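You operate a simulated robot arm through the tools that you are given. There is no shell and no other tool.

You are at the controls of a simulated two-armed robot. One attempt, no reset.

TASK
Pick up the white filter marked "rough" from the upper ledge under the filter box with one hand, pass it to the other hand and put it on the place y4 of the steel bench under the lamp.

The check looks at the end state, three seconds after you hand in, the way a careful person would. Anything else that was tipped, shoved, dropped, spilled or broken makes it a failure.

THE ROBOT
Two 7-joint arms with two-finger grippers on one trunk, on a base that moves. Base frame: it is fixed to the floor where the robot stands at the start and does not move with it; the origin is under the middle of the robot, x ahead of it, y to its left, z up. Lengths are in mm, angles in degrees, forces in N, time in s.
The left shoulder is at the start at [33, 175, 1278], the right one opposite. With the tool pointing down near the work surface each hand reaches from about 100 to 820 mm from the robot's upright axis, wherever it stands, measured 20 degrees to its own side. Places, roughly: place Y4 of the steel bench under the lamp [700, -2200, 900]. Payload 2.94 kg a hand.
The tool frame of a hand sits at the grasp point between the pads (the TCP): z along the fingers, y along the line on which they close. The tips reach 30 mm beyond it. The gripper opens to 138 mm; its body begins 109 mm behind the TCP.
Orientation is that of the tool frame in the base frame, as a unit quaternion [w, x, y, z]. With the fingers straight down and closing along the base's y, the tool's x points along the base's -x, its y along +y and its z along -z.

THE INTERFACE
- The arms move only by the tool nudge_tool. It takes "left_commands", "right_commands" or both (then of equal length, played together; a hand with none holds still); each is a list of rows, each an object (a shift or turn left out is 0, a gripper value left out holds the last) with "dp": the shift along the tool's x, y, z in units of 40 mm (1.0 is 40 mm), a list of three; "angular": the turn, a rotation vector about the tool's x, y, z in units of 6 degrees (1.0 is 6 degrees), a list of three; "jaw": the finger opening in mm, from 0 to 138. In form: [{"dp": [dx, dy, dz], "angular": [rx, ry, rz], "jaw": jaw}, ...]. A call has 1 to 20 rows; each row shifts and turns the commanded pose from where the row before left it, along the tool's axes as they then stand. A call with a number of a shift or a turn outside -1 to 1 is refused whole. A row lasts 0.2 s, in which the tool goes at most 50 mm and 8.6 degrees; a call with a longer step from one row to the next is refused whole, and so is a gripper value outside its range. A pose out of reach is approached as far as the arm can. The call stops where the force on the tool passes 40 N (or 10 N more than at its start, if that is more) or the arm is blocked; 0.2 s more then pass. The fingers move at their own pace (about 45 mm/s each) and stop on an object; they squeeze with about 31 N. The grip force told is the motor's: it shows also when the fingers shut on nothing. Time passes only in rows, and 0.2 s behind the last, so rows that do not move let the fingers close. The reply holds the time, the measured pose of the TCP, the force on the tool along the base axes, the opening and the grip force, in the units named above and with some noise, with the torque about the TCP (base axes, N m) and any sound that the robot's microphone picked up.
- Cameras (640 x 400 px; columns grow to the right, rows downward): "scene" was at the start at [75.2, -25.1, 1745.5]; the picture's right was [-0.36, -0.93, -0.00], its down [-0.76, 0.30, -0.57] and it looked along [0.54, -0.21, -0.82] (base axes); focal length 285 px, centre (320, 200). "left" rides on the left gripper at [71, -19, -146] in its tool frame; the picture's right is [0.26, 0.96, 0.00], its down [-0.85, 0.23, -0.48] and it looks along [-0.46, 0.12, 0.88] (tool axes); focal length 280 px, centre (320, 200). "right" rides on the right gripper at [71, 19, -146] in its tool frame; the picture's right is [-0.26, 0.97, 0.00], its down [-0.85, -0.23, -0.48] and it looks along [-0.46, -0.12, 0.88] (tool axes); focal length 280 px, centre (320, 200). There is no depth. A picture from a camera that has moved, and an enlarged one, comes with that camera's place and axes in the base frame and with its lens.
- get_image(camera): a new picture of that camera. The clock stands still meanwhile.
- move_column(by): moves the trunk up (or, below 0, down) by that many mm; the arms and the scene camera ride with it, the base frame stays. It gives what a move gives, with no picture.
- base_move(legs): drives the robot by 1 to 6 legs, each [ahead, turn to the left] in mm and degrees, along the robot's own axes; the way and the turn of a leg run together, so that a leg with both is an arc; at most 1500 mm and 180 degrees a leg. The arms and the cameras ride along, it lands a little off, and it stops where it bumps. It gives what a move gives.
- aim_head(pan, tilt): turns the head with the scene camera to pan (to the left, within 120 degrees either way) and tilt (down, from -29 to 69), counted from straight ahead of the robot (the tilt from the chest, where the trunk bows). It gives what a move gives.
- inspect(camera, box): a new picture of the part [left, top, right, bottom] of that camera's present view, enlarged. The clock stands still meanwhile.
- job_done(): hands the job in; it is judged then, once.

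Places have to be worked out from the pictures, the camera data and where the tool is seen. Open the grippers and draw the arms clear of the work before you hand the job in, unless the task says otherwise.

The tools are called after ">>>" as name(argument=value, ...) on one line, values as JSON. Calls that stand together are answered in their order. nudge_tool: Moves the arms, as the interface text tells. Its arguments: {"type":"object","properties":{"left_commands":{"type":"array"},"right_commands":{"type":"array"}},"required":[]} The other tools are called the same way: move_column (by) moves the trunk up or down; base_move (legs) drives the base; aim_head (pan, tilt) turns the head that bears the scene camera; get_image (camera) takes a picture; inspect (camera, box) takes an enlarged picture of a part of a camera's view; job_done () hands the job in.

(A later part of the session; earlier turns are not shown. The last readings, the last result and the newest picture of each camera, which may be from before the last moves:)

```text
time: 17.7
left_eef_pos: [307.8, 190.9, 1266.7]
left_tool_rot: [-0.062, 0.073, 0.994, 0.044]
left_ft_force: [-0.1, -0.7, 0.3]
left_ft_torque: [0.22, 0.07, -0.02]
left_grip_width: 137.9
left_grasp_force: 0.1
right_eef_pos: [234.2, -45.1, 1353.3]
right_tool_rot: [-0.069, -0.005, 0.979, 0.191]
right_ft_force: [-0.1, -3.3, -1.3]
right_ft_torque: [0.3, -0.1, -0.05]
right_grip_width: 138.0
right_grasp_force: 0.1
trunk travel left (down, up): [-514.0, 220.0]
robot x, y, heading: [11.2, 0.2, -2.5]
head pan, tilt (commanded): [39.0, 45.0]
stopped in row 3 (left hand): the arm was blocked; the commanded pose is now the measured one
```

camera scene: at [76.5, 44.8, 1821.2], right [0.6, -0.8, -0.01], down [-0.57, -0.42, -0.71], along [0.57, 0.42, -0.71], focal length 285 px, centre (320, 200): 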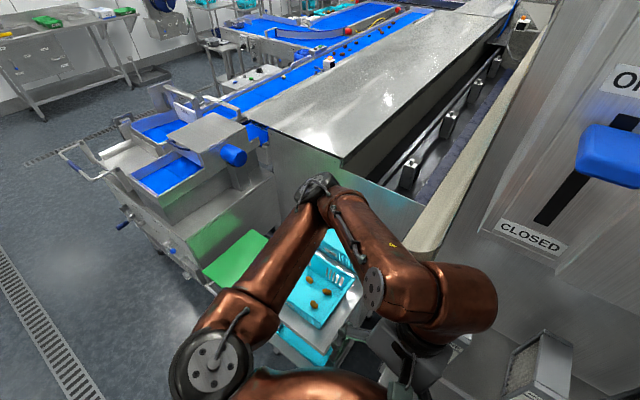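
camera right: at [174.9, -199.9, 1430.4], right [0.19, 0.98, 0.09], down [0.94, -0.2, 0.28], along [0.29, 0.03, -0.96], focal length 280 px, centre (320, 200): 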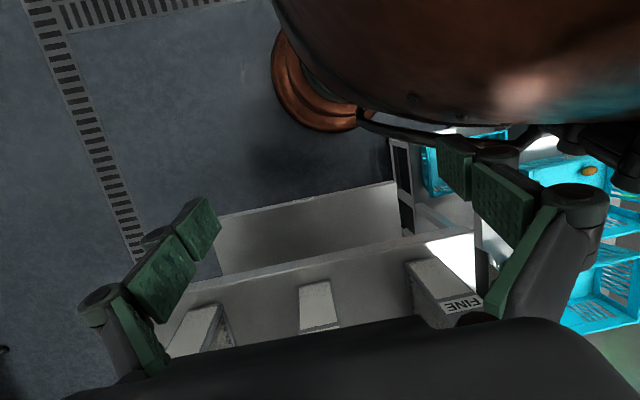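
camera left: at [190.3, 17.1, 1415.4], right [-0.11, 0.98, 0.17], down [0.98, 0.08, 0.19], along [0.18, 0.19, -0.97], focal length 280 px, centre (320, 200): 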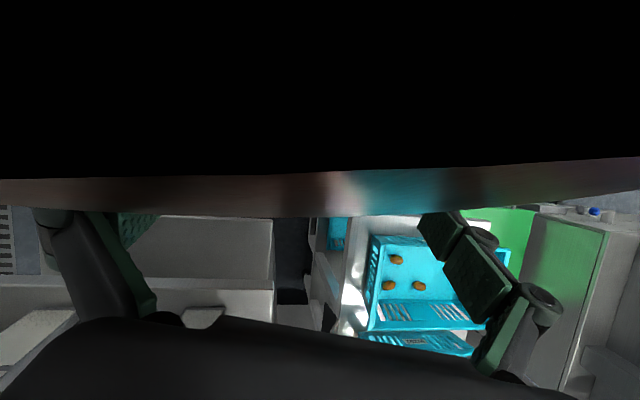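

The left hand is free at x≈308 with no force. Now I let time pass with small head moves to see whether the sway dies down.

>>> aim_head(pan=30, tilt=45)

>>> aim_head(pan=20, tilt=45)

>>> aim_head(pan=10, tilt=45)

>>> aim_head(pan=0, tilt=50)

>>> get_image(camera="scene")

```text
time: 18.4
left_eef_pos: [307.8, 144.8, 1279.8]
left_tool_rot: [-0.059, 0.048, 0.995, 0.07]
left_ft_force: [-1.7, 1.9, 1.2]
left_ft_torque: [-0.25, -0.22, -0.02]
left_grip_width: 137.9
left_grasp_force: 0.1
right_eef_pos: [208.6, -98.5, 1303.8]
right_tool_rot: [-0.089, -0.036, 0.989, 0.113]
right_ft_force: [-1.2, 2.4, 1.8]
right_ft_torque: [-0.29, -0.13, 0.01]
right_grip_width: 138.0
right_grasp_force: 0.1
trunk travel left (down, up): [-514.0, 220.0]
robot x, y, heading: [10.5, 2.2, -2.5]
head pan, tilt (commanded): [30.0, 45.0]
```

```text
time: 19.1
left_eef_pos: [310.4, 190.4, 1266.0]
left_tool_rot: [-0.068, 0.068, 0.994, 0.049]
left_ft_force: [1.5, -1.3, -1.3]
left_ft_torque: [0.16, 0.13, 0.06]
left_grip_width: 137.9
left_grasp_force: 0.0
right_eef_pos: [231.7, -51.4, 1354.3]
right_tool_rot: [-0.07, -0.013, 0.977, 0.199]
right_ft_force: [0.7, -2.3, -1.4]
right_ft_torque: [0.34, 0.05, -0.06]
right_grip_width: 138.1
right_grasp_force: 0.1
trunk travel left (down, up): [-514.0, 220.0]
robot x, y, heading: [6.3, 2.2, -2.5]
head pan, tilt (commanded): [20.0, 45.0]
```

```text
time: 19.9
left_eef_pos: [312.1, 128.7, 1278.4]
left_tool_rot: [-0.068, 0.065, 0.993, 0.065]
left_ft_force: [-0.1, -1.2, -1.6]
left_ft_torque: [0.08, -0.06, -0.05]
left_grip_width: 138.1
left_grasp_force: 0.2
right_eef_pos: [221.9, -111.0, 1312.1]
right_tool_rot: [-0.083, -0.027, 0.987, 0.136]
right_ft_force: [0.8, 0.6, -0.9]
right_ft_torque: [0.07, 0.16, -0.02]
right_grip_width: 137.7
right_grasp_force: 0.0
trunk travel left (down, up): [-514.0, 220.0]
robot x, y, heading: [9.6, 0.6, -2.3]
head pan, tilt (commanded): [10.0, 45.0]
```

```text
time: 20.6
left_eef_pos: [313.4, 199.3, 1271.0]
left_tool_rot: [-0.067, 0.06, 0.995, 0.036]
left_ft_force: [-0.6, -1.7, 1.1]
left_ft_torque: [0.22, -0.04, -0.02]
left_grip_width: 137.9
left_grasp_force: 0.1
right_eef_pos: [223.6, -40.8, 1321.5]
right_tool_rot: [-0.082, -0.027, 0.99, 0.111]
right_ft_force: [-1.3, -1.1, -3.1]
right_ft_torque: [0.16, -0.03, -0.01]
right_grip_width: 138.0
right_grasp_force: 0.0
trunk travel left (down, up): [-514.0, 220.0]
robot x, y, heading: [8.4, 1.9, -2.2]
head pan, tilt (commanded): [0.0, 50.0]
```

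```text
taken
camera scene: at [79.5, 47.4, 1817.9], right [-0.04, -1.0, 0.03], down [-0.77, 0.01, -0.64], along [0.64, -0.05, -0.76], focal length 285 px, centre (320, 200)
```

scene: 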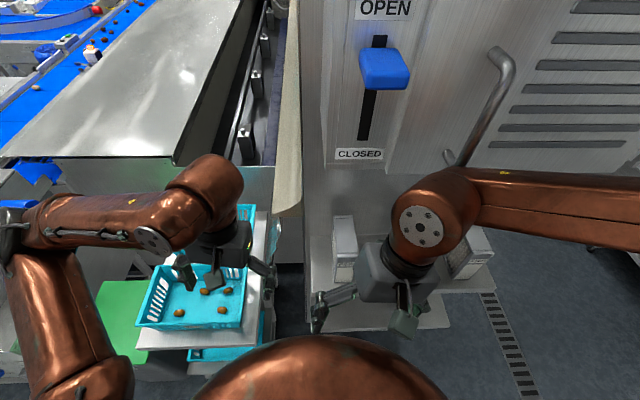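

The left is free of contact and its swing has dropped to about ±33 mm. I wait further and watch for decay.

>>> aim_head(pan=-5, tilt=52)

>>> aim_head(pan=-10, tilt=54)

>>> aim_head(pan=-12, tilt=54)

>>> aim_head(pan=-13, tilt=54)

>>> aim_head(pan=-14, tilt=54)

>>> aim_head(pan=-15, tilt=54)

>>> get_image(camera="right")

>>> get_image(camera="left")

```text
time: 21.2
left_eef_pos: [311.7, 131.3, 1281.1]
left_tool_rot: [-0.068, 0.066, 0.994, 0.062]
left_ft_force: [-0.4, 0.3, 0.9]
left_ft_torque: [-0.17, -0.07, -0.08]
left_grip_width: 137.8
left_grasp_force: 0.0
right_eef_pos: [224.8, -111.0, 1328.7]
right_tool_rot: [-0.075, -0.024, 0.984, 0.16]
right_ft_force: [1.2, 0.4, 3.2]
right_ft_torque: [-0.11, -0.03, 0.01]
right_grip_width: 137.8
right_grasp_force: 0.1
trunk travel left (down, up): [-514.0, 220.0]
robot x, y, heading: [13.8, 1.1, -2.4]
head pan, tilt (commanded): [-5.0, 52.0]
```

```text
time: 21.9
left_eef_pos: [316.3, 178.9, 1273.8]
left_tool_rot: [-0.069, 0.059, 0.995, 0.045]
left_ft_force: [0.4, 0.1, -0.5]
left_ft_torque: [-0.01, 0.0, 0.01]
left_grip_width: 138.1
left_grasp_force: 0.0
right_eef_pos: [225.4, -60.8, 1316.5]
right_tool_rot: [-0.085, -0.028, 0.989, 0.114]
right_ft_force: [0.4, -1.1, -0.1]
right_ft_torque: [0.05, 0.05, 0.02]
right_grip_width: 137.8
right_grasp_force: 0.1
trunk travel left (down, up): [-514.0, 220.0]
robot x, y, heading: [9.8, -2.2, -2.4]
head pan, tilt (commanded): [-10.0, 54.0]
```

```text
time: 22.5
left_eef_pos: [313.8, 168.9, 1275.3]
left_tool_rot: [-0.067, 0.062, 0.995, 0.05]
left_ft_force: [1.2, -1.1, 0.7]
left_ft_torque: [0.07, 0.0, -0.01]
left_grip_width: 138.2
left_grasp_force: 0.2
right_eef_pos: [228.0, -72.4, 1333.4]
right_tool_rot: [-0.077, -0.022, 0.984, 0.158]
right_ft_force: [0.0, -1.1, -0.2]
right_ft_torque: [0.15, 0.0, 0.02]
right_grip_width: 138.4
right_grasp_force: 0.2
trunk travel left (down, up): [-514.0, 220.0]
robot x, y, heading: [9.9, -1.7, -2.4]
head pan, tilt (commanded): [-12.0, 54.0]
```

```text
time: 23.1
left_eef_pos: [313.4, 141.7, 1276.6]
left_tool_rot: [-0.068, 0.064, 0.994, 0.059]
left_ft_force: [-0.5, -1.4, -0.5]
left_ft_torque: [0.11, -0.03, -0.02]
left_grip_width: 137.9
left_grasp_force: 0.1
right_eef_pos: [222.8, -98.5, 1314.3]
right_tool_rot: [-0.082, -0.028, 0.988, 0.131]
right_ft_force: [0.7, 0.0, 0.6]
right_ft_torque: [0.11, 0.06, -0.01]
right_grip_width: 137.8
right_grasp_force: 0.2
trunk travel left (down, up): [-514.0, 220.0]
robot x, y, heading: [7.9, -1.5, -2.5]
head pan, tilt (commanded): [-13.0, 54.0]
```

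```text
time: 23.7
left_eef_pos: [315.4, 191.1, 1272.0]
left_tool_rot: [-0.069, 0.061, 0.995, 0.039]
left_ft_force: [-0.6, -1.0, 0.6]
left_ft_torque: [0.15, 0.03, 0.0]
left_grip_width: 137.9
left_grasp_force: 0.1
right_eef_pos: [224.1, -48.6, 1321.7]
right_tool_rot: [-0.082, -0.026, 0.99, 0.114]
right_ft_force: [0.6, -0.4, -1.6]
right_ft_torque: [0.05, 0.03, 0.03]
right_grip_width: 137.9
right_grasp_force: 0.0
trunk travel left (down, up): [-514.0, 220.0]
robot x, y, heading: [11.0, 1.1, -2.2]
head pan, tilt (commanded): [-14.0, 54.0]
```

```text
time: 24.3
left_eef_pos: [312.9, 141.4, 1279.2]
left_tool_rot: [-0.068, 0.063, 0.994, 0.059]
left_ft_force: [-0.4, 0.6, -0.2]
left_ft_torque: [-0.1, 0.0, -0.03]
left_grip_width: 138.1
left_grasp_force: 0.1
right_eef_pos: [223.6, -97.4, 1326.0]
right_tool_rot: [-0.079, -0.025, 0.986, 0.146]
right_ft_force: [1.1, 0.4, 1.6]
right_ft_torque: [-0.06, 0.0, -0.01]
right_grip_width: 138.0
right_grasp_force: 0.0
trunk travel left (down, up): [-514.0, 220.0]
robot x, y, heading: [10.8, 1.1, -2.3]
head pan, tilt (commanded): [-15.0, 54.0]
```

```text
taken
camera right: at [177.4, -127.1, 1477.5], right [0.23, 0.94, 0.24], down [0.92, -0.3, 0.26], along [0.31, 0.16, -0.94], focal length 280 px, centre (320, 200)
```

right: 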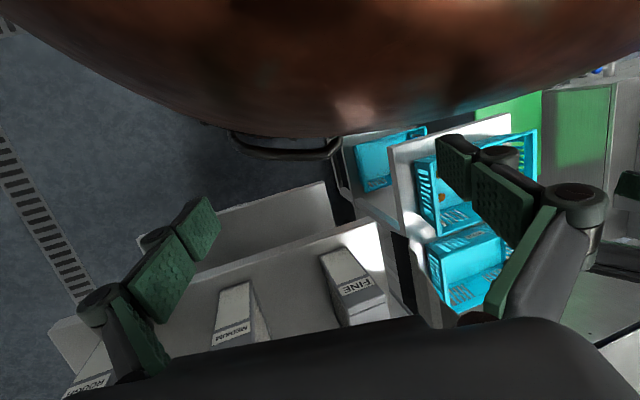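

```text
taken
camera left: at [259.7, 113.7, 1431.1], right [-0.13, 0.98, 0.14], down [0.93, 0.07, 0.37], along [0.36, 0.18, -0.92], focal length 280 px, centre (320, 200)
```

left: 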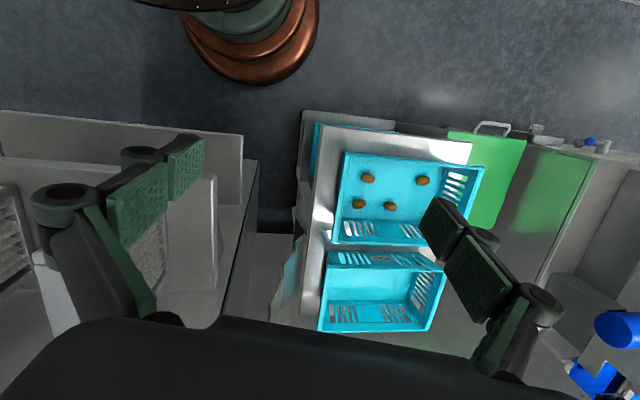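

The swing is down to about ±25 mm and decaying. The right hand sits close to the belly too, so I move it a little forward and to the right to clear it.

>>> nudge_tool(right_commands=[{"dp": [-0.42, -0.95, -0.37]}, {"dp": [-0.42, -0.95, -0.37]}, {"dp": [-0.42, -0.95, -0.37]}])

>>> aim_head(pan=-18, tilt=54)

>>> aim_head(pan=-20, tilt=54)

>>> aim_head(pan=-22, tilt=54)

>>> aim_head(pan=-24, tilt=54)

```text
time: 25.1
left_eef_pos: [310.5, 143.8, 1279.7]
left_tool_rot: [-0.066, 0.062, 0.994, 0.057]
left_ft_force: [-0.6, -0.6, 0.3]
left_ft_torque: [0.12, -0.09, -0.04]
left_grip_width: 137.7
left_grasp_force: 0.0
right_eef_pos: [278.4, -218.9, 1320.0]
right_tool_rot: [-0.08, -0.027, 0.988, 0.13]
right_ft_force: [-0.4, -0.9, -0.3]
right_ft_torque: [0.09, -0.03, -0.03]
right_grip_width: 137.9
right_grasp_force: 0.0
trunk travel left (down, up): [-514.0, 220.0]
robot x, y, heading: [13.0, 1.2, -2.2]
head pan, tilt (commanded): [-15.0, 54.0]
```

```text
time: 25.8
left_eef_pos: [311.7, 166.1, 1275.5]
left_tool_rot: [-0.067, 0.061, 0.995, 0.049]
left_ft_force: [0.2, -0.2, -0.8]
left_ft_torque: [0.08, 0.0, -0.03]
left_grip_width: 138.1
left_grasp_force: 0.0
right_eef_pos: [279.9, -193.7, 1321.4]
right_tool_rot: [-0.079, -0.03, 0.989, 0.119]
right_ft_force: [4.5, -3.4, 1.8]
right_ft_torque: [0.43, 0.52, 0.02]
right_grip_width: 138.0
right_grasp_force: 0.2
trunk travel left (down, up): [-514.0, 220.0]
robot x, y, heading: [9.0, -3.6, -2.0]
head pan, tilt (commanded): [-18.0, 54.0]
```

```text
time: 26.4
left_eef_pos: [311.8, 164.5, 1276.6]
left_tool_rot: [-0.067, 0.062, 0.995, 0.049]
left_ft_force: [0.7, -0.2, -0.4]
left_ft_torque: [-0.03, -0.02, 0.02]
left_grip_width: 138.0
left_grasp_force: 0.0
right_eef_pos: [280.7, -195.7, 1321.5]
right_tool_rot: [-0.079, -0.027, 0.989, 0.122]
right_ft_force: [-0.3, 0.2, 1.0]
right_ft_torque: [0.01, 0.0, -0.01]
right_grip_width: 138.2
right_grasp_force: 0.1
trunk travel left (down, up): [-514.0, 220.0]
robot x, y, heading: [9.7, -2.2, -2.7]
head pan, tilt (commanded): [-20.0, 54.0]
```

```text
time: 27.0
left_eef_pos: [311.1, 164.2, 1275.8]
left_tool_rot: [-0.066, 0.062, 0.995, 0.05]
left_ft_force: [-0.2, -0.1, 0.5]
left_ft_torque: [0.01, 0.0, -0.02]
left_grip_width: 138.2
left_grasp_force: 0.1
right_eef_pos: [280.2, -196.4, 1320.7]
right_tool_rot: [-0.081, -0.027, 0.989, 0.121]
right_ft_force: [-0.3, 1.0, 0.1]
right_ft_torque: [-0.02, -0.03, -0.03]
right_grip_width: 138.1
right_grasp_force: 0.1
trunk travel left (down, up): [-514.0, 220.0]
robot x, y, heading: [11.4, -1.1, -2.3]
head pan, tilt (commanded): [-22.0, 54.0]
```

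```text
time: 27.6
left_eef_pos: [311.1, 163.7, 1275.1]
left_tool_rot: [-0.067, 0.062, 0.995, 0.05]
left_ft_force: [-0.8, -0.1, -0.6]
left_ft_torque: [-0.01, -0.04, -0.02]
left_grip_width: 137.9
left_grasp_force: 0.1
right_eef_pos: [278.8, -195.6, 1321.6]
right_tool_rot: [-0.08, -0.028, 0.989, 0.122]
right_ft_force: [0.4, -0.9, 0.7]
right_ft_torque: [-0.02, 0.02, 0.0]
right_grip_width: 138.0
right_grasp_force: 0.1
trunk travel left (down, up): [-514.0, 220.0]
robot x, y, heading: [10.8, -1.5, -2.6]
head pan, tilt (commanded): [-24.0, 54.0]
```

The sway has stopped completely; it was self-contact with the belly, so I will keep the hands well forward of it. I check the scene for any change.

>>> get_image(camera="scene")

>>> get_image(camera="right")

>>> get_image(camera="left")

```text
taken
camera scene: at [64.1, -30.7, 1810.9], right [-0.44, -0.9, 0.0], down [-0.72, 0.36, -0.59], along [0.53, -0.26, -0.81], focal length 285 px, centre (320, 200)
```

scene: 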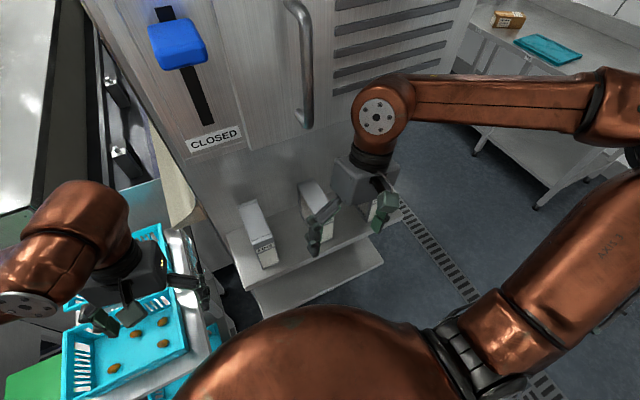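

```text
taken
camera right: at [233.4, -217.4, 1476.4], right [0.23, 0.95, 0.2], down [0.92, -0.27, 0.27], along [0.31, 0.12, -0.94], focal length 280 px, centre (320, 200)
```

right: 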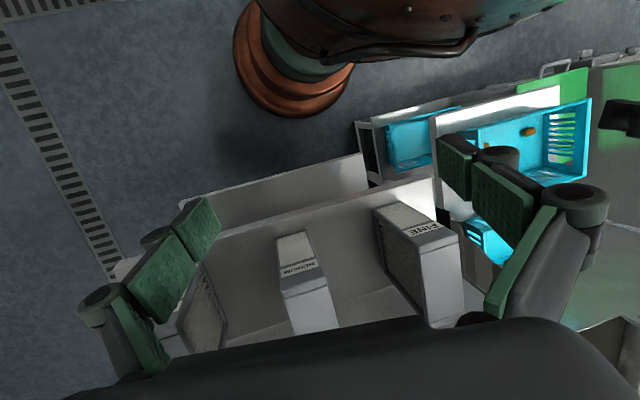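

```text
taken
camera left: at [257.2, 138.3, 1427.2], right [-0.13, 0.98, 0.12], down [0.93, 0.08, 0.37], along [0.36, 0.16, -0.92], focal length 280 px, centre (320, 200)
```

left: 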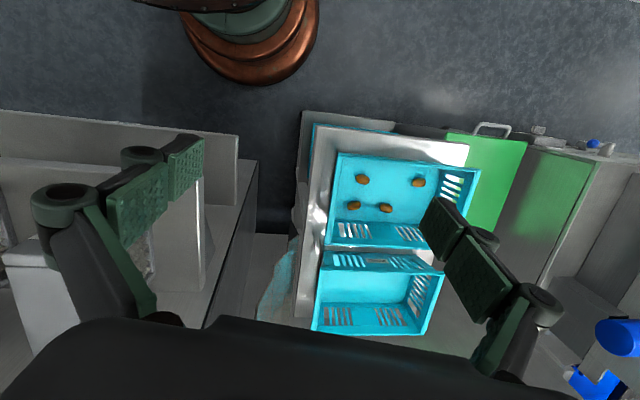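

Filters, trays and lever all look undisturbed. I want more room between arms and belly, so before backing up I check what is behind the robot on both sides.

>>> aim_head(pan=-118, tilt=35)

>>> get_image(camera="scene")

>>> aim_head(pan=118, tilt=40)

>>> get_image(camera="scene")

```text
time: 29.3
left_eef_pos: [311.6, 163.2, 1276.3]
left_tool_rot: [-0.067, 0.062, 0.995, 0.05]
left_ft_force: [0.4, -0.2, 0.2]
left_ft_torque: [-0.03, -0.02, -0.01]
left_grip_width: 137.9
left_grasp_force: 0.1
right_eef_pos: [280.2, -195.7, 1322.7]
right_tool_rot: [-0.08, -0.028, 0.989, 0.122]
right_ft_force: [0.1, 0.3, -0.8]
right_ft_torque: [-0.02, -0.01, 0.0]
right_grip_width: 138.2
right_grasp_force: 0.0
trunk travel left (down, up): [-514.0, 220.0]
robot x, y, heading: [10.7, -1.5, -2.6]
head pan, tilt (commanded): [-118.0, 35.0]
```

```text
taken
camera scene: at [-45.9, -74.2, 1837.5], right [-0.86, 0.51, 0.0], down [0.29, 0.49, -0.82], along [-0.41, -0.71, -0.57], focal length 285 px, centre (320, 200)
```

scene: 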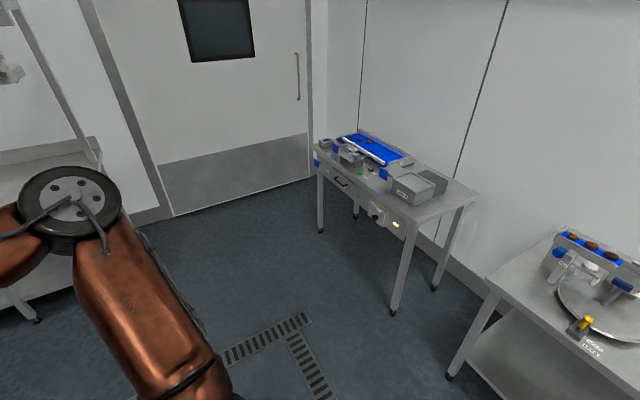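

```text
time: 32.7
left_eef_pos: [310.6, 164.2, 1275.5]
left_tool_rot: [-0.067, 0.062, 0.995, 0.049]
left_ft_force: [0.2, -0.5, -0.6]
left_ft_torque: [-0.03, -0.03, 0.0]
left_grip_width: 137.9
left_grasp_force: 0.1
right_eef_pos: [277.8, -195.6, 1322.4]
right_tool_rot: [-0.081, -0.028, 0.989, 0.123]
right_ft_force: [0.2, 0.5, 0.4]
right_ft_torque: [-0.03, -0.03, 0.0]
right_grip_width: 138.0
right_grasp_force: 0.0
trunk travel left (down, up): [-514.0, 220.0]
robot x, y, heading: [8.6, 0.5, -2.6]
head pan, tilt (commanded): [118.0, 40.0]
```

```text
taken
camera scene: at [-38.1, 78.4, 1829.9], right [0.9, 0.43, 0.0], down [0.28, -0.58, -0.77], along [-0.33, 0.69, -0.64], focal length 285 px, centre (320, 200)
```

scene: 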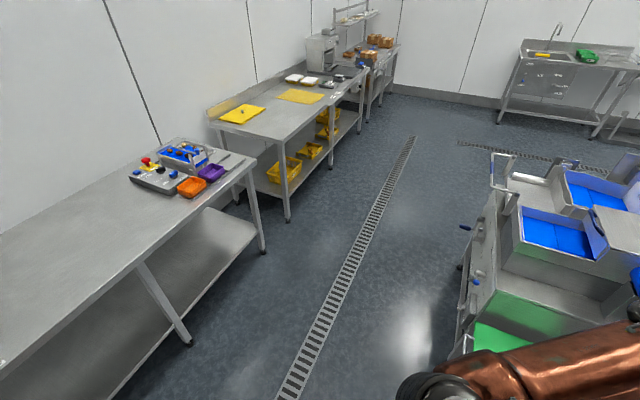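

Behind is clear to about x=-1100. I back up 140 mm and straighten the heading, which gives room to tilt the right hand.

>>> base_move(legs=[[-140, 2.5]])

>>> aim_head(pan=-20, tilt=40)

>>> get_image(camera="scene")

>>> get_image(camera="right")

```text
time: 33.4
left_eef_pos: [306.8, 165.5, 1275.6]
left_tool_rot: [-0.068, 0.059, 0.995, 0.05]
left_ft_force: [-0.3, -0.3, 0.4]
left_ft_torque: [0.01, 0.03, 0.01]
left_grip_width: 138.2
left_grasp_force: 0.0
right_eef_pos: [278.5, -196.0, 1322.0]
right_tool_rot: [-0.081, -0.031, 0.989, 0.122]
right_ft_force: [-0.7, -0.5, 0.3]
right_ft_torque: [-0.01, 0.01, 0.06]
right_grip_width: 138.0
right_grasp_force: 0.1
trunk travel left (down, up): [-514.0, 220.0]
robot x, y, heading: [5.3, -2.8, -2.0]
head pan, tilt (commanded): [118.0, 40.0]
stopped in leg 1: the robot was blocked; the commanded pose is now the measured one
```

```text
time: 35.6
left_eef_pos: [307.0, 165.8, 1274.7]
left_tool_rot: [-0.068, 0.059, 0.995, 0.05]
left_ft_force: [-0.5, -0.3, 0.2]
left_ft_torque: [-0.03, -0.02, -0.01]
left_grip_width: 138.0
left_grasp_force: 0.2
right_eef_pos: [279.0, -195.9, 1321.9]
right_tool_rot: [-0.081, -0.03, 0.989, 0.123]
right_ft_force: [-0.2, 0.2, -0.6]
right_ft_torque: [0.0, -0.02, 0.02]
right_grip_width: 138.1
right_grasp_force: 0.2
trunk travel left (down, up): [-514.0, 220.0]
robot x, y, heading: [7.9, -1.4, -2.1]
head pan, tilt (commanded): [-20.0, 40.0]
```

```text
taken
camera scene: at [75.8, -31.1, 1830.1], right [-0.37, -0.93, 0.0], down [-0.6, 0.24, -0.77], along [0.71, -0.29, -0.64], focal length 285 px, centre (320, 200)
```

scene: 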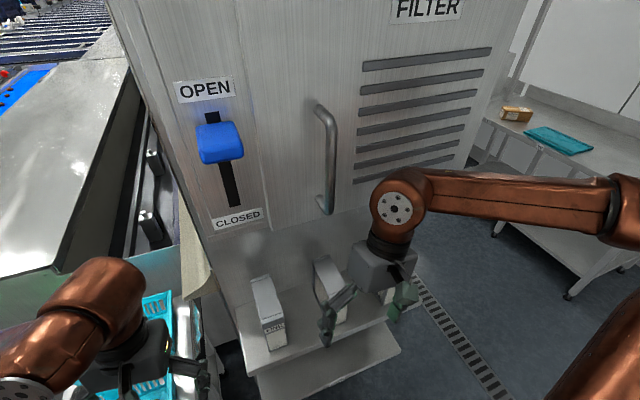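

```text
taken
camera right: at [232.9, -217.2, 1476.2], right [0.22, 0.95, 0.2], down [0.92, -0.27, 0.27], along [0.31, 0.12, -0.94], focal length 280 px, centre (320, 200)
```

right: 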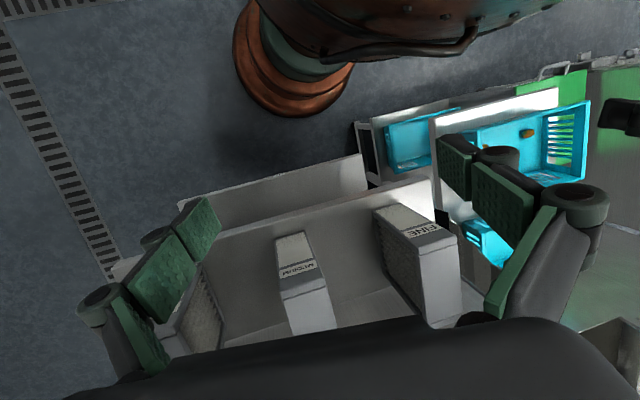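

The base reported blocked after about 4 mm, though nothing obvious is behind it. I try a short straight move back without the turn.

>>> base_move(legs=[[-60, 0]])

>>> get_image(camera="left")

```text
time: 36.5
left_eef_pos: [256.7, 167.1, 1274.2]
left_tool_rot: [-0.071, 0.06, 0.994, 0.049]
left_ft_force: [0.3, -0.4, -0.1]
left_ft_torque: [-0.02, 0.05, 0.01]
left_grip_width: 138.1
left_grasp_force: 0.1
right_eef_pos: [228.6, -193.0, 1320.6]
right_tool_rot: [-0.084, -0.029, 0.989, 0.121]
right_ft_force: [-0.4, -0.4, -0.2]
right_ft_torque: [-0.01, 0.08, -0.01]
right_grip_width: 138.1
right_grasp_force: 0.1
trunk travel left (down, up): [-514.0, 220.0]
robot x, y, heading: [-50.5, 2.5, -2.2]
head pan, tilt (commanded): [-20.0, 40.0]
```

```text
taken
camera left: at [204.5, 140.9, 1425.7], right [-0.14, 0.98, 0.13], down [0.93, 0.08, 0.36], along [0.35, 0.17, -0.92], focal length 280 px, centre (320, 200)
```

left: 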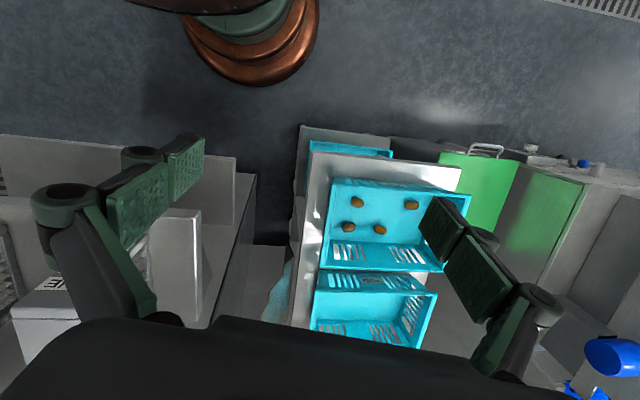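

That worked, so straight motion is free. I back up another 80 mm.

>>> base_move(legs=[[-80, 0]])

>>> get_image(camera="scene")

>>> get_image(camera="right")

```text
time: 37.6
left_eef_pos: [167.3, 169.6, 1274.8]
left_tool_rot: [-0.068, 0.06, 0.995, 0.049]
left_ft_force: [-0.3, -1.0, 0.6]
left_ft_torque: [-0.01, -0.08, 0.0]
left_grip_width: 137.8
left_grasp_force: 0.1
right_eef_pos: [138.9, -190.1, 1322.0]
right_tool_rot: [-0.08, -0.028, 0.989, 0.123]
right_ft_force: [-0.3, 0.1, 0.4]
right_ft_torque: [0.03, -0.07, -0.04]
right_grip_width: 138.0
right_grasp_force: 0.0
trunk travel left (down, up): [-514.0, 220.0]
robot x, y, heading: [-130.8, 4.2, -2.3]
head pan, tilt (commanded): [-20.0, 40.0]
```

```text
taken
camera scene: at [-60.9, -25.5, 1830.1], right [-0.38, -0.93, 0.0], down [-0.59, 0.24, -0.77], along [0.71, -0.29, -0.64], focal length 285 px, centre (320, 200)
```

scene: 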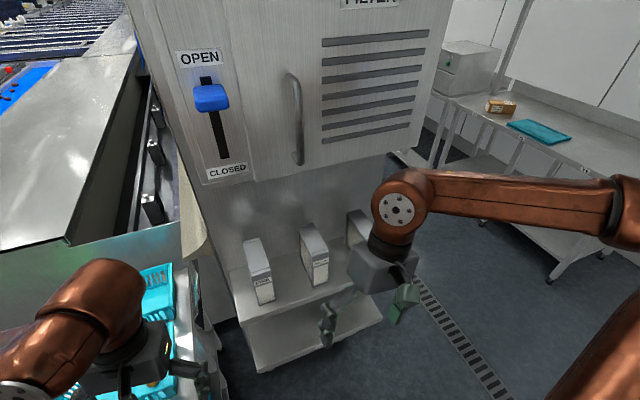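

```text
taken
camera right: at [92.6, -211.9, 1476.7], right [0.22, 0.95, 0.2], down [0.92, -0.27, 0.27], along [0.31, 0.12, -0.94], focal length 280 px, centre (320, 200)
```

right: 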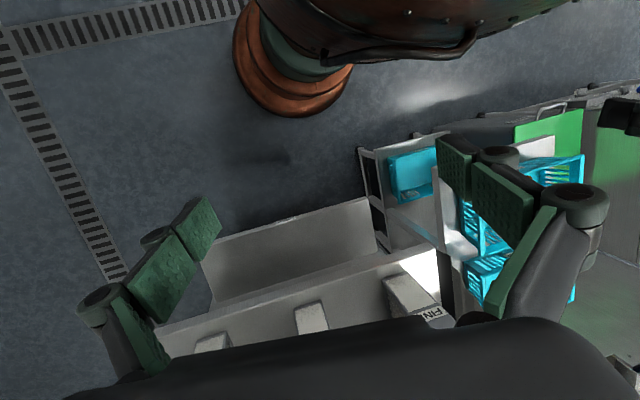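

Good: robot at x≈-131 and all three filters are in view. I zoom for measuring.

>>> inspect(camera="scene", box=[220, 150, 400, 290])

>>> inspect(camera="scene", box=[320, 180, 400, 240])

```text
2.86 times, centred on (310, 220) of scene
camera zoom: at [-60.9, -25.5, 1830.1], right [-0.38, -0.93, 0.0], down [-0.59, 0.24, -0.77], along [0.71, -0.29, -0.64], focal length 815 px, centre (349, 143)
```

zoom: 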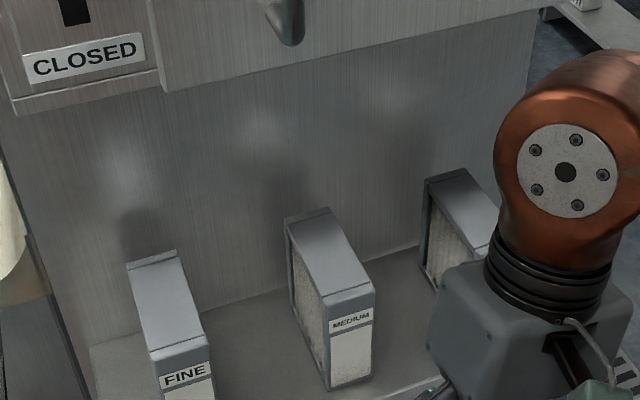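

```text
6.67 times, centred on (360, 210) of scene
camera zoom: at [-60.9, -25.5, 1830.1], right [-0.38, -0.93, 0.0], down [-0.59, 0.24, -0.77], along [0.71, -0.29, -0.64], focal length 1902 px, centre (53, 133)
```

zoom: 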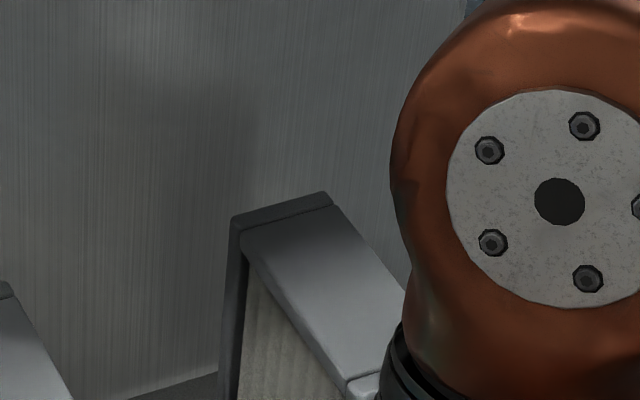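

The rough filter comes out at x 420–535, y -415 to -365, z 1051–1208, from two consistent views. I move the right hand in front of and above it, to about (340, -390, 1290).

>>> nudge_tool(right_commands=[{"dp": [-0.588, -0.652, -0.157]}, {"dp": [-0.588, -0.652, -0.157]}, {"dp": [-0.588, -0.652, -0.157]}, {"dp": [-0.588, -0.652, -0.157]}, {"dp": [-0.588, -0.652, -0.157]}, {"dp": [-0.588, -0.652, -0.157]}, {"dp": [-0.588, -0.652, -0.157]}, {"dp": [-0.588, -0.652, -0.157]}])

>>> get_image(camera="scene")

```text
time: 39.4
left_eef_pos: [151.8, 174.4, 1280.1]
left_tool_rot: [-0.061, 0.058, 0.995, 0.048]
left_ft_force: [0.9, -0.4, -1.0]
left_ft_torque: [0.0, -0.02, 0.0]
left_grip_width: 137.9
left_grasp_force: 0.1
right_eef_pos: [312.6, -376.6, 1300.3]
right_tool_rot: [-0.072, -0.029, 0.99, 0.118]
right_ft_force: [-0.1, -0.1, 0.7]
right_ft_torque: [-0.04, 0.03, 0.02]
right_grip_width: 138.0
right_grasp_force: 0.0
right hand out of reach, approached as far as the arm can: row 8
trunk travel left (down, up): [-514.0, 220.0]
robot x, y, heading: [-133.2, 2.9, -2.1]
head pan, tilt (commanded): [-20.0, 40.0]
```

```text
taken
camera scene: at [-85.7, -18.9, 1831.7], right [-0.38, -0.93, 0.0], down [-0.58, 0.24, -0.78], along [0.72, -0.29, -0.63], focal length 285 px, centre (320, 200)
```

scene: 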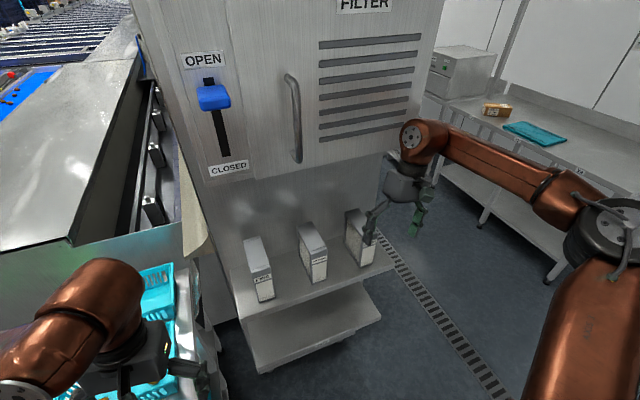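

The tool-down pose is near its reach limit at this height, but tilting brings the wrist back. I now tilt the right hand about 45° so the fingers point forward and down.

>>> nudge_tool(right_commands=[{"angular": [0.245, -0.9, -0.041]}, {"angular": [0.245, -0.9, -0.041]}, {"angular": [0.245, -0.9, -0.041]}, {"angular": [0.245, -0.9, -0.041]}, {"angular": [0.245, -0.9, -0.041]}, {"angular": [0.245, -0.9, -0.041]}, {"angular": [0.245, -0.9, -0.041]}, {"angular": [0.245, -0.9, -0.041]}, {"angular": [0.245, -0.9, -0.041]}, {"angular": [0.245, -0.9, -0.041]}])

>>> get_image(camera="scene")

>>> get_image(camera="right")

```text
time: 41.6
left_eef_pos: [168.7, 169.4, 1275.9]
left_tool_rot: [-0.068, 0.06, 0.995, 0.05]
left_ft_force: [-0.1, -1.2, -0.8]
left_ft_torque: [0.03, -0.01, 0.03]
left_grip_width: 137.9
left_grasp_force: 0.1
right_eef_pos: [330.5, -379.1, 1292.2]
right_tool_rot: [0.384, 0.0, 0.923, 0.001]
right_ft_force: [0.3, -0.5, 0.6]
right_ft_torque: [0.01, -0.02, 0.02]
right_grip_width: 137.7
right_grasp_force: 0.0
trunk travel left (down, up): [-514.0, 220.0]
robot x, y, heading: [-133.7, 1.5, -2.3]
head pan, tilt (commanded): [-20.0, 40.0]
```

```text
taken
camera scene: at [-60.0, -26.4, 1830.1], right [-0.38, -0.93, 0.0], down [-0.6, 0.24, -0.77], along [0.71, -0.29, -0.64], focal length 285 px, centre (320, 200)
```

scene: 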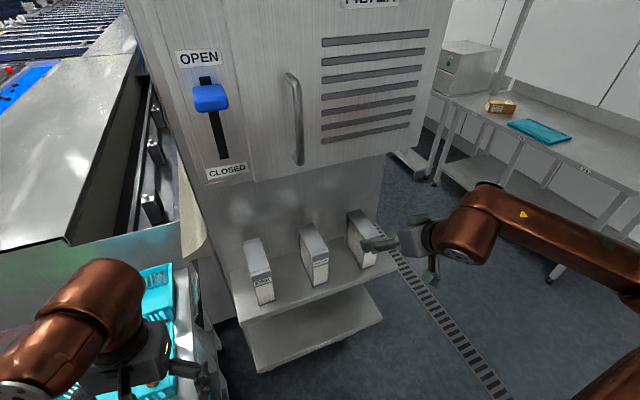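

```text
taken
camera right: at [177.7, -359.5, 1343.9], right [0.18, 0.96, 0.19], down [0.26, -0.23, 0.94], along [0.95, -0.12, -0.29], focal length 280 px, centre (320, 200)
```

right: 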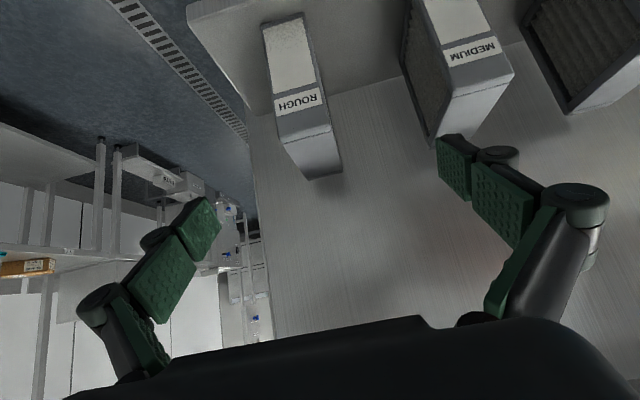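

The tilt is exact and the rough filter sits between the finger lines. I zoom in to verify the filter's position from this viewpoint.

>>> inspect(camera="right", box=[180, 0, 480, 200])

```text
2.00 times, centred on (330, 100) of right
camera zoom: at [177.7, -359.5, 1343.9], right [0.18, 0.96, 0.19], down [0.26, -0.23, 0.94], along [0.95, -0.12, -0.29], focal length 561 px, centre (300, 400)
```

zoom: 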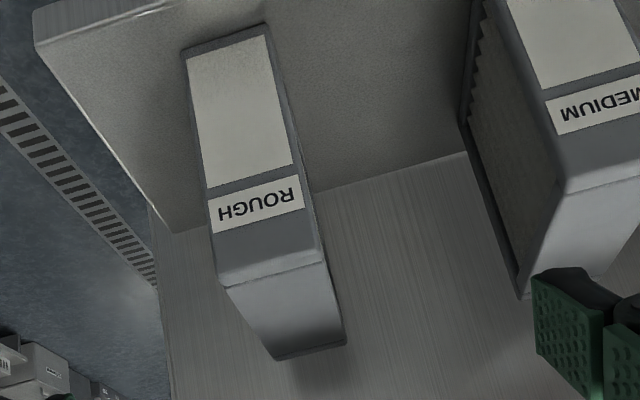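

The measurements agree: y centre about -391, top z≈1204, front x≈420. I align sideways and advance along the fingers most of the way with the gripper wide open.

>>> nudge_tool(right_commands=[{"dp": [0.52, -0.3, 0]}, {"dp": [0, 0, 0.85]}, {"dp": [0, 0, 0.85]}, {"dp": [0, 0, 0.85]}])

>>> get_image(camera="right")

>>> get_image(camera="scene")

```text
time: 42.6
left_eef_pos: [171.8, 166.5, 1275.4]
left_tool_rot: [-0.069, 0.06, 0.994, 0.051]
left_ft_force: [0.8, -0.8, -0.6]
left_ft_torque: [0.08, 0.08, 0.01]
left_grip_width: 137.8
left_grasp_force: 0.1
right_eef_pos: [389.5, -394.9, 1203.7]
right_tool_rot: [0.383, 0.001, 0.924, 0.002]
right_ft_force: [1.2, -0.9, -0.1]
right_ft_torque: [0.07, 0.01, 0.06]
right_grip_width: 138.0
right_grasp_force: 0.1
trunk travel left (down, up): [-514.0, 220.0]
robot x, y, heading: [-132.1, 2.6, -2.4]
head pan, tilt (commanded): [-20.0, 40.0]
```

```text
taken
camera right: at [237.4, -375.7, 1257.1], right [0.19, 0.96, 0.19], down [0.26, -0.23, 0.94], along [0.95, -0.12, -0.3], focal length 280 px, centre (320, 200)
```

right: 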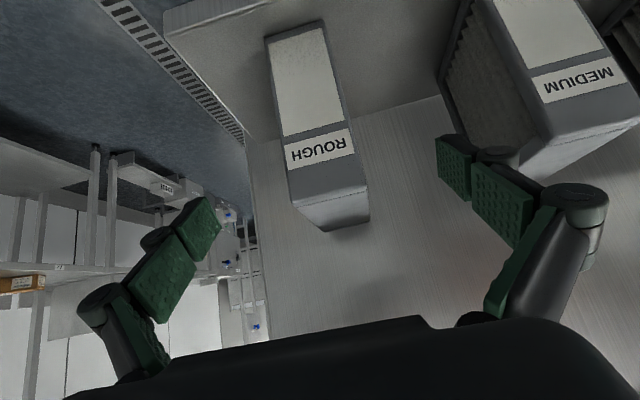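

```text
taken
camera scene: at [-56.6, -30.3, 1829.8], right [-0.38, -0.93, 0.0], down [-0.6, 0.24, -0.76], along [0.71, -0.29, -0.64], focal length 285 px, centre (320, 200)
```

scene: 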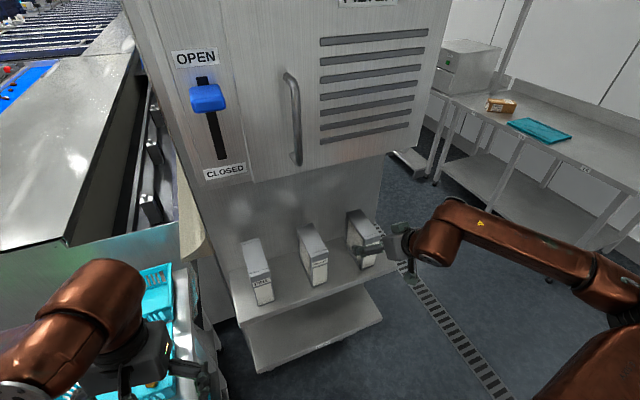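

The fingers straddle the filter cleanly. I advance the last 100 mm along the tool axis with a small sideways correction.

>>> nudge_tool(right_commands=[{"dp": [0, 0.033, 0.62]}, {"dp": [0, 0.033, 0.62]}, {"dp": [0, 0.033, 0.62]}, {"dp": [0, 0, 0.62]}])

>>> get_image(camera="right")

>>> inspect(camera="scene", box=[300, 180, 480, 310])

```text
time: 43.6
left_eef_pos: [170.4, 169.5, 1275.7]
left_tool_rot: [-0.068, 0.06, 0.995, 0.05]
left_ft_force: [0.0, -0.1, 0.6]
left_ft_torque: [0.05, 0.04, -0.03]
left_grip_width: 138.0
left_grasp_force: 0.1
right_eef_pos: [460.1, -385.9, 1134.0]
right_tool_rot: [0.382, -0.001, 0.924, 0.001]
right_ft_force: [0.1, 0.1, -0.3]
right_ft_torque: [0.05, 0.01, -0.03]
right_grip_width: 138.2
right_grasp_force: 0.1
trunk travel left (down, up): [-514.0, 220.0]
robot x, y, heading: [-129.3, 5.2, -1.9]
head pan, tilt (commanded): [-20.0, 40.0]
```

```text
taken
camera right: at [307.7, -365.9, 1185.9], right [0.18, 0.97, 0.19], down [0.26, -0.23, 0.94], along [0.95, -0.12, -0.3], focal length 280 px, centre (320, 200)
```

right: 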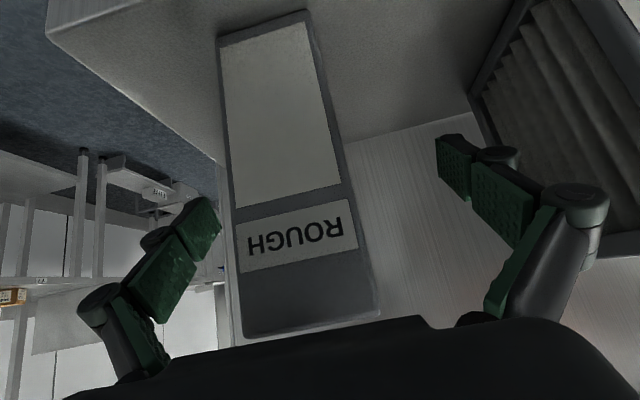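

```text
3.08 times, centred on (390, 245) of scene
camera zoom: at [-57.5, -27.1, 1829.9], right [-0.38, -0.93, 0.0], down [-0.6, 0.24, -0.77], along [0.71, -0.29, -0.64], focal length 878 px, centre (105, 62)
```

zoom: 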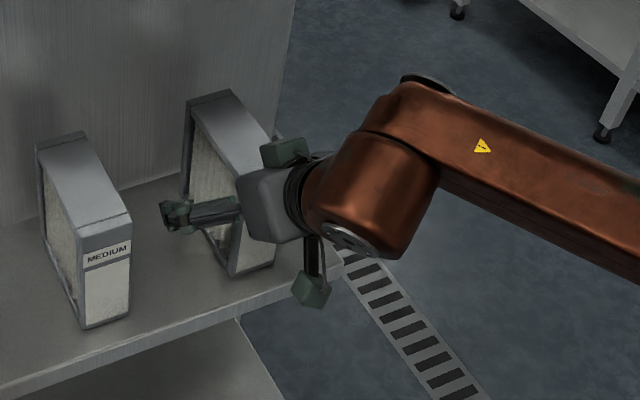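

The filter's centre measures y≈-392, about 6 mm right of the TCP, so I shift by that and then close the fingers.

>>> nudge_tool(right_commands=[{"dp": [0, -0.14, 0]}, {"dp": [0, 0, 0], "jaw": 70}, {"dp": [0, 0, 0], "jaw": 70}, {"dp": [0, 0, 0], "jaw": 70}, {"dp": [0, 0, 0], "jaw": 70}, {"dp": [0, 0, 0], "jaw": 70}])

>>> get_image(camera="right")

```text
time: 45.0
left_eef_pos: [170.8, 170.3, 1274.4]
left_tool_rot: [-0.07, 0.061, 0.994, 0.05]
left_ft_force: [-0.4, -0.6, 0.2]
left_ft_torque: [0.0, 0.01, 0.0]
left_grip_width: 138.0
left_grasp_force: 0.1
right_eef_pos: [459.2, -389.6, 1134.4]
right_tool_rot: [0.382, 0.0, 0.924, 0.0]
right_ft_force: [0.5, -0.5, 0.0]
right_ft_torque: [0.01, 0.0, 0.0]
right_grip_width: 70.0
right_grasp_force: 0.0
trunk travel left (down, up): [-514.0, 220.0]
robot x, y, heading: [-129.4, 5.3, -2.1]
head pan, tilt (commanded): [-20.0, 40.0]
```

```text
taken
camera right: at [306.6, -371.3, 1187.0], right [0.18, 0.97, 0.19], down [0.26, -0.23, 0.94], along [0.95, -0.12, -0.3], focal length 280 px, centre (320, 200)
```

right: 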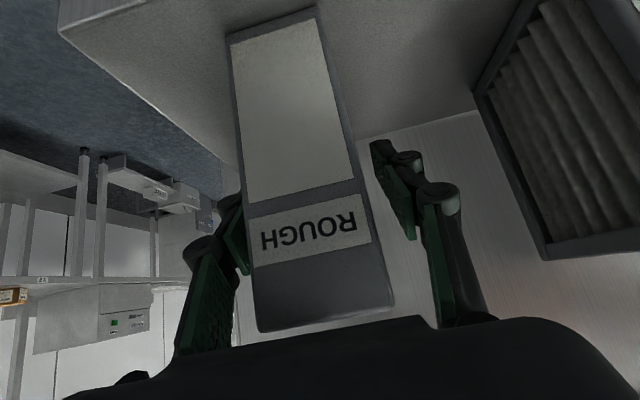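

The fingers are nearly centred. I nudge 3 mm further right and close onto the filter.

>>> nudge_tool(right_commands=[{"dp": [0, -0.07, 0]}, {"dp": [0, 0, 0], "jaw": 20}, {"dp": [0, 0, 0], "jaw": 20}, {"dp": [0, 0, 0], "jaw": 20}, {"dp": [0, 0, 0], "jaw": 20}])

>>> get_image(camera="right")

```text
time: 46.2
left_eef_pos: [168.2, 170.2, 1275.0]
left_tool_rot: [-0.068, 0.06, 0.995, 0.049]
left_ft_force: [-0.9, 0.2, -1.2]
left_ft_torque: [-0.02, -0.02, 0.0]
left_grip_width: 138.0
left_grasp_force: 0.0
right_eef_pos: [459.2, -393.1, 1135.9]
right_tool_rot: [0.383, 0.0, 0.924, 0.0]
right_ft_force: [-0.5, 0.0, 0.0]
right_ft_torque: [-0.06, -0.02, -0.03]
right_grip_width: 53.0
right_grasp_force: 31.1
trunk travel left (down, up): [-514.0, 220.0]
robot x, y, heading: [-129.2, 8.6, -2.3]
head pan, tilt (commanded): [-20.0, 40.0]
```

```text
taken
camera right: at [306.3, -374.1, 1187.3], right [0.18, 0.97, 0.19], down [0.26, -0.23, 0.94], along [0.95, -0.12, -0.3], focal length 280 px, centre (320, 200)
```

right: 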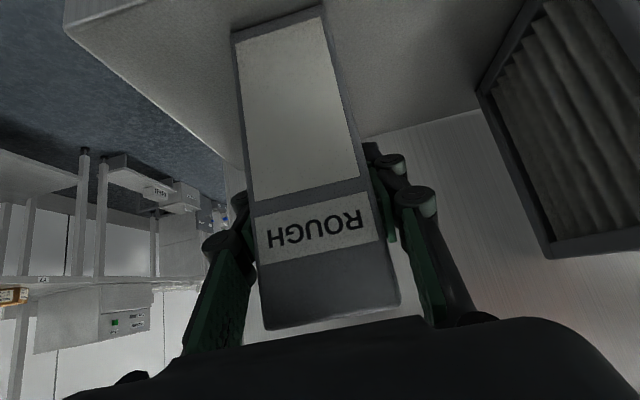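

The grip is firm at 53 mm width and 31 N. I lift gently 25 mm first and check the load.

>>> nudge_tool(right_commands=[{"dp": [-0.15, 0, -0.15]}, {"dp": [-0.15, 0, -0.15]}, {"dp": [-0.15, 0, -0.15]}])

>>> get_image(camera="right")

```text
time: 47.0
left_eef_pos: [170.4, 169.8, 1274.6]
left_tool_rot: [-0.069, 0.06, 0.995, 0.049]
left_ft_force: [0.1, 0.2, 0.1]
left_ft_torque: [0.0, -0.02, 0.0]
left_grip_width: 138.0
left_grasp_force: 0.0
right_eef_pos: [460.6, -393.4, 1158.9]
right_tool_rot: [0.383, -0.001, 0.924, 0.002]
right_ft_force: [-0.3, 0.3, -2.6]
right_ft_torque: [0.0, 0.02, 0.02]
right_grip_width: 53.2
right_grasp_force: 31.0
trunk travel left (down, up): [-514.0, 220.0]
robot x, y, heading: [-128.8, -0.3, -2.0]
head pan, tilt (commanded): [-20.0, 40.0]
```

```text
taken
camera right: at [307.1, -374.3, 1212.1], right [0.18, 0.97, 0.19], down [0.26, -0.23, 0.94], along [0.95, -0.12, -0.3], focal length 280 px, centre (320, 200)
```

right: 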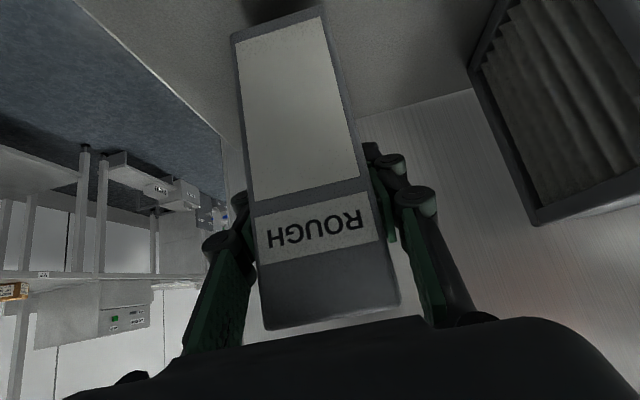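

The filter is lifted with about 2.6 N load and no slip. I raise it 40 mm more, then back the robot straight away from the ledge.

>>> nudge_tool(right_commands=[{"dp": [-0.35, 0, -0.35]}, {"dp": [-0.35, 0, -0.35]}])

>>> base_move(legs=[[-300, 0]])

>>> get_image(camera="scene")

>>> get_image(camera="left")

```text
time: 47.6
left_eef_pos: [169.0, 169.8, 1275.0]
left_tool_rot: [-0.067, 0.06, 0.995, 0.049]
left_ft_force: [-0.2, 0.1, 0.1]
left_ft_torque: [-0.02, 0.02, 0.02]
left_grip_width: 137.9
left_grasp_force: 0.0
right_eef_pos: [458.8, -394.9, 1201.2]
right_tool_rot: [0.382, 0.0, 0.924, 0.001]
right_ft_force: [0.2, -0.1, -1.4]
right_ft_torque: [0.04, 0.03, 0.0]
right_grip_width: 53.2
right_grasp_force: 30.4
trunk travel left (down, up): [-514.0, 220.0]
robot x, y, heading: [-133.8, 4.2, -2.2]
head pan, tilt (commanded): [-20.0, 40.0]
```

```text
time: 49.7
left_eef_pos: [-138.3, 181.2, 1275.0]
left_tool_rot: [-0.068, 0.062, 0.995, 0.049]
left_ft_force: [-0.1, -0.1, 0.1]
left_ft_torque: [0.01, -0.03, 0.03]
left_grip_width: 138.1
left_grasp_force: 0.0
right_eef_pos: [149.2, -385.4, 1201.4]
right_tool_rot: [0.384, 0.001, 0.923, 0.001]
right_ft_force: [-0.5, -0.4, -1.4]
right_ft_torque: [-0.03, 0.05, 0.03]
right_grip_width: 53.1
right_grasp_force: 30.8
trunk travel left (down, up): [-514.0, 220.0]
robot x, y, heading: [-435.6, 18.3, -2.6]
head pan, tilt (commanded): [-20.0, 40.0]
```

```text
taken
camera scene: at [-367.2, -14.4, 1830.1], right [-0.38, -0.93, 0.0], down [-0.59, 0.24, -0.77], along [0.71, -0.29, -0.64], focal length 285 px, centre (320, 200)
```

scene: 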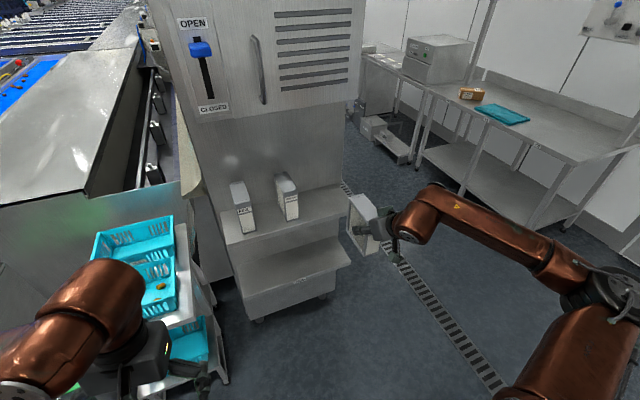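

```text
taken
camera left: at [-191.4, 154.7, 1427.1], right [-0.13, 0.98, 0.12], down [0.93, 0.08, 0.37], along [0.35, 0.16, -0.92], focal length 280 px, centre (320, 200)
```

left: 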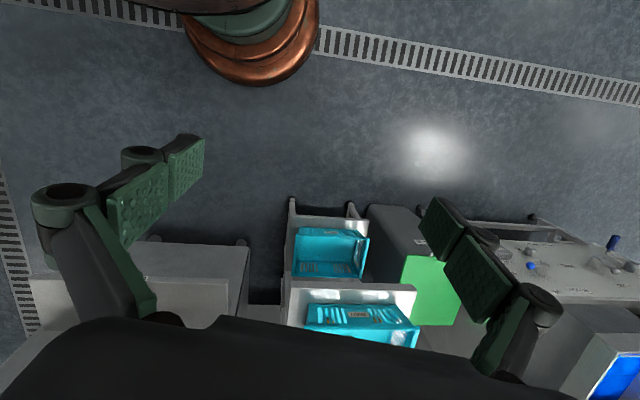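

The filter is safely held and the other two filters and lever are untouched. For the handover I first straighten the left hand and move it forward and up in the free space.

>>> nudge_tool(left_commands=[{"angular": [0.235, -0.325, -0.29]}, {"angular": [0.235, -0.325, -0.29]}, {"angular": [0.235, -0.325, -0.29]}, {"angular": [0.235, -0.325, -0.29]}, {"dp": [-0.575, -0.046, -0.271]}, {"dp": [-0.575, -0.046, -0.271]}, {"dp": [-0.575, -0.046, -0.271]}, {"dp": [-0.575, -0.046, -0.271]}, {"dp": [-0.575, -0.046, -0.271]}, {"dp": [-0.575, -0.046, -0.271]}])

>>> get_image(camera="left")

```text
time: 51.9
left_eef_pos: [16.5, 167.5, 1360.0]
left_tool_rot: [0.0, 0.001, 1.0, 0.001]
left_ft_force: [-0.2, 0.1, 1.1]
left_ft_torque: [-0.01, 0.05, 0.03]
left_grip_width: 138.0
left_grasp_force: 0.1
left hand out of reach, approached as far as the arm can: row 2, 3, 4
right_eef_pos: [151.6, -385.1, 1199.5]
right_tool_rot: [0.382, 0.002, 0.924, 0.0]
right_ft_force: [0.4, 0.3, -2.5]
right_ft_torque: [-0.01, 0.06, 0.03]
right_grip_width: 53.4
right_grasp_force: 30.9
trunk travel left (down, up): [-514.0, 220.0]
robot x, y, heading: [-436.3, 17.8, -2.4]
head pan, tilt (commanded): [-20.0, 40.0]
```

```text
taken
camera left: at [-53.6, 148.3, 1506.6], right [-0.26, 0.97, 0.0], down [0.85, 0.23, 0.48], along [0.46, 0.13, -0.88], focal length 280 px, centre (320, 200)
```

left: 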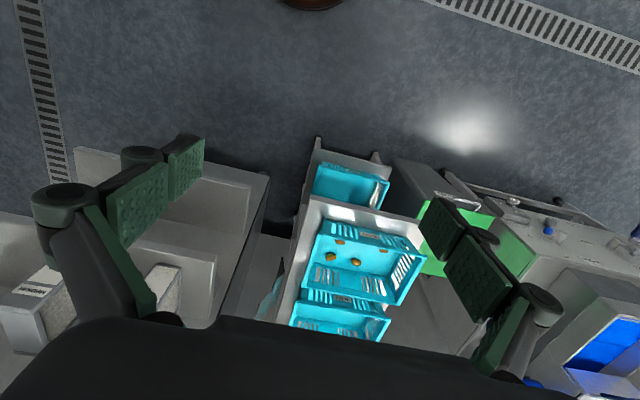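

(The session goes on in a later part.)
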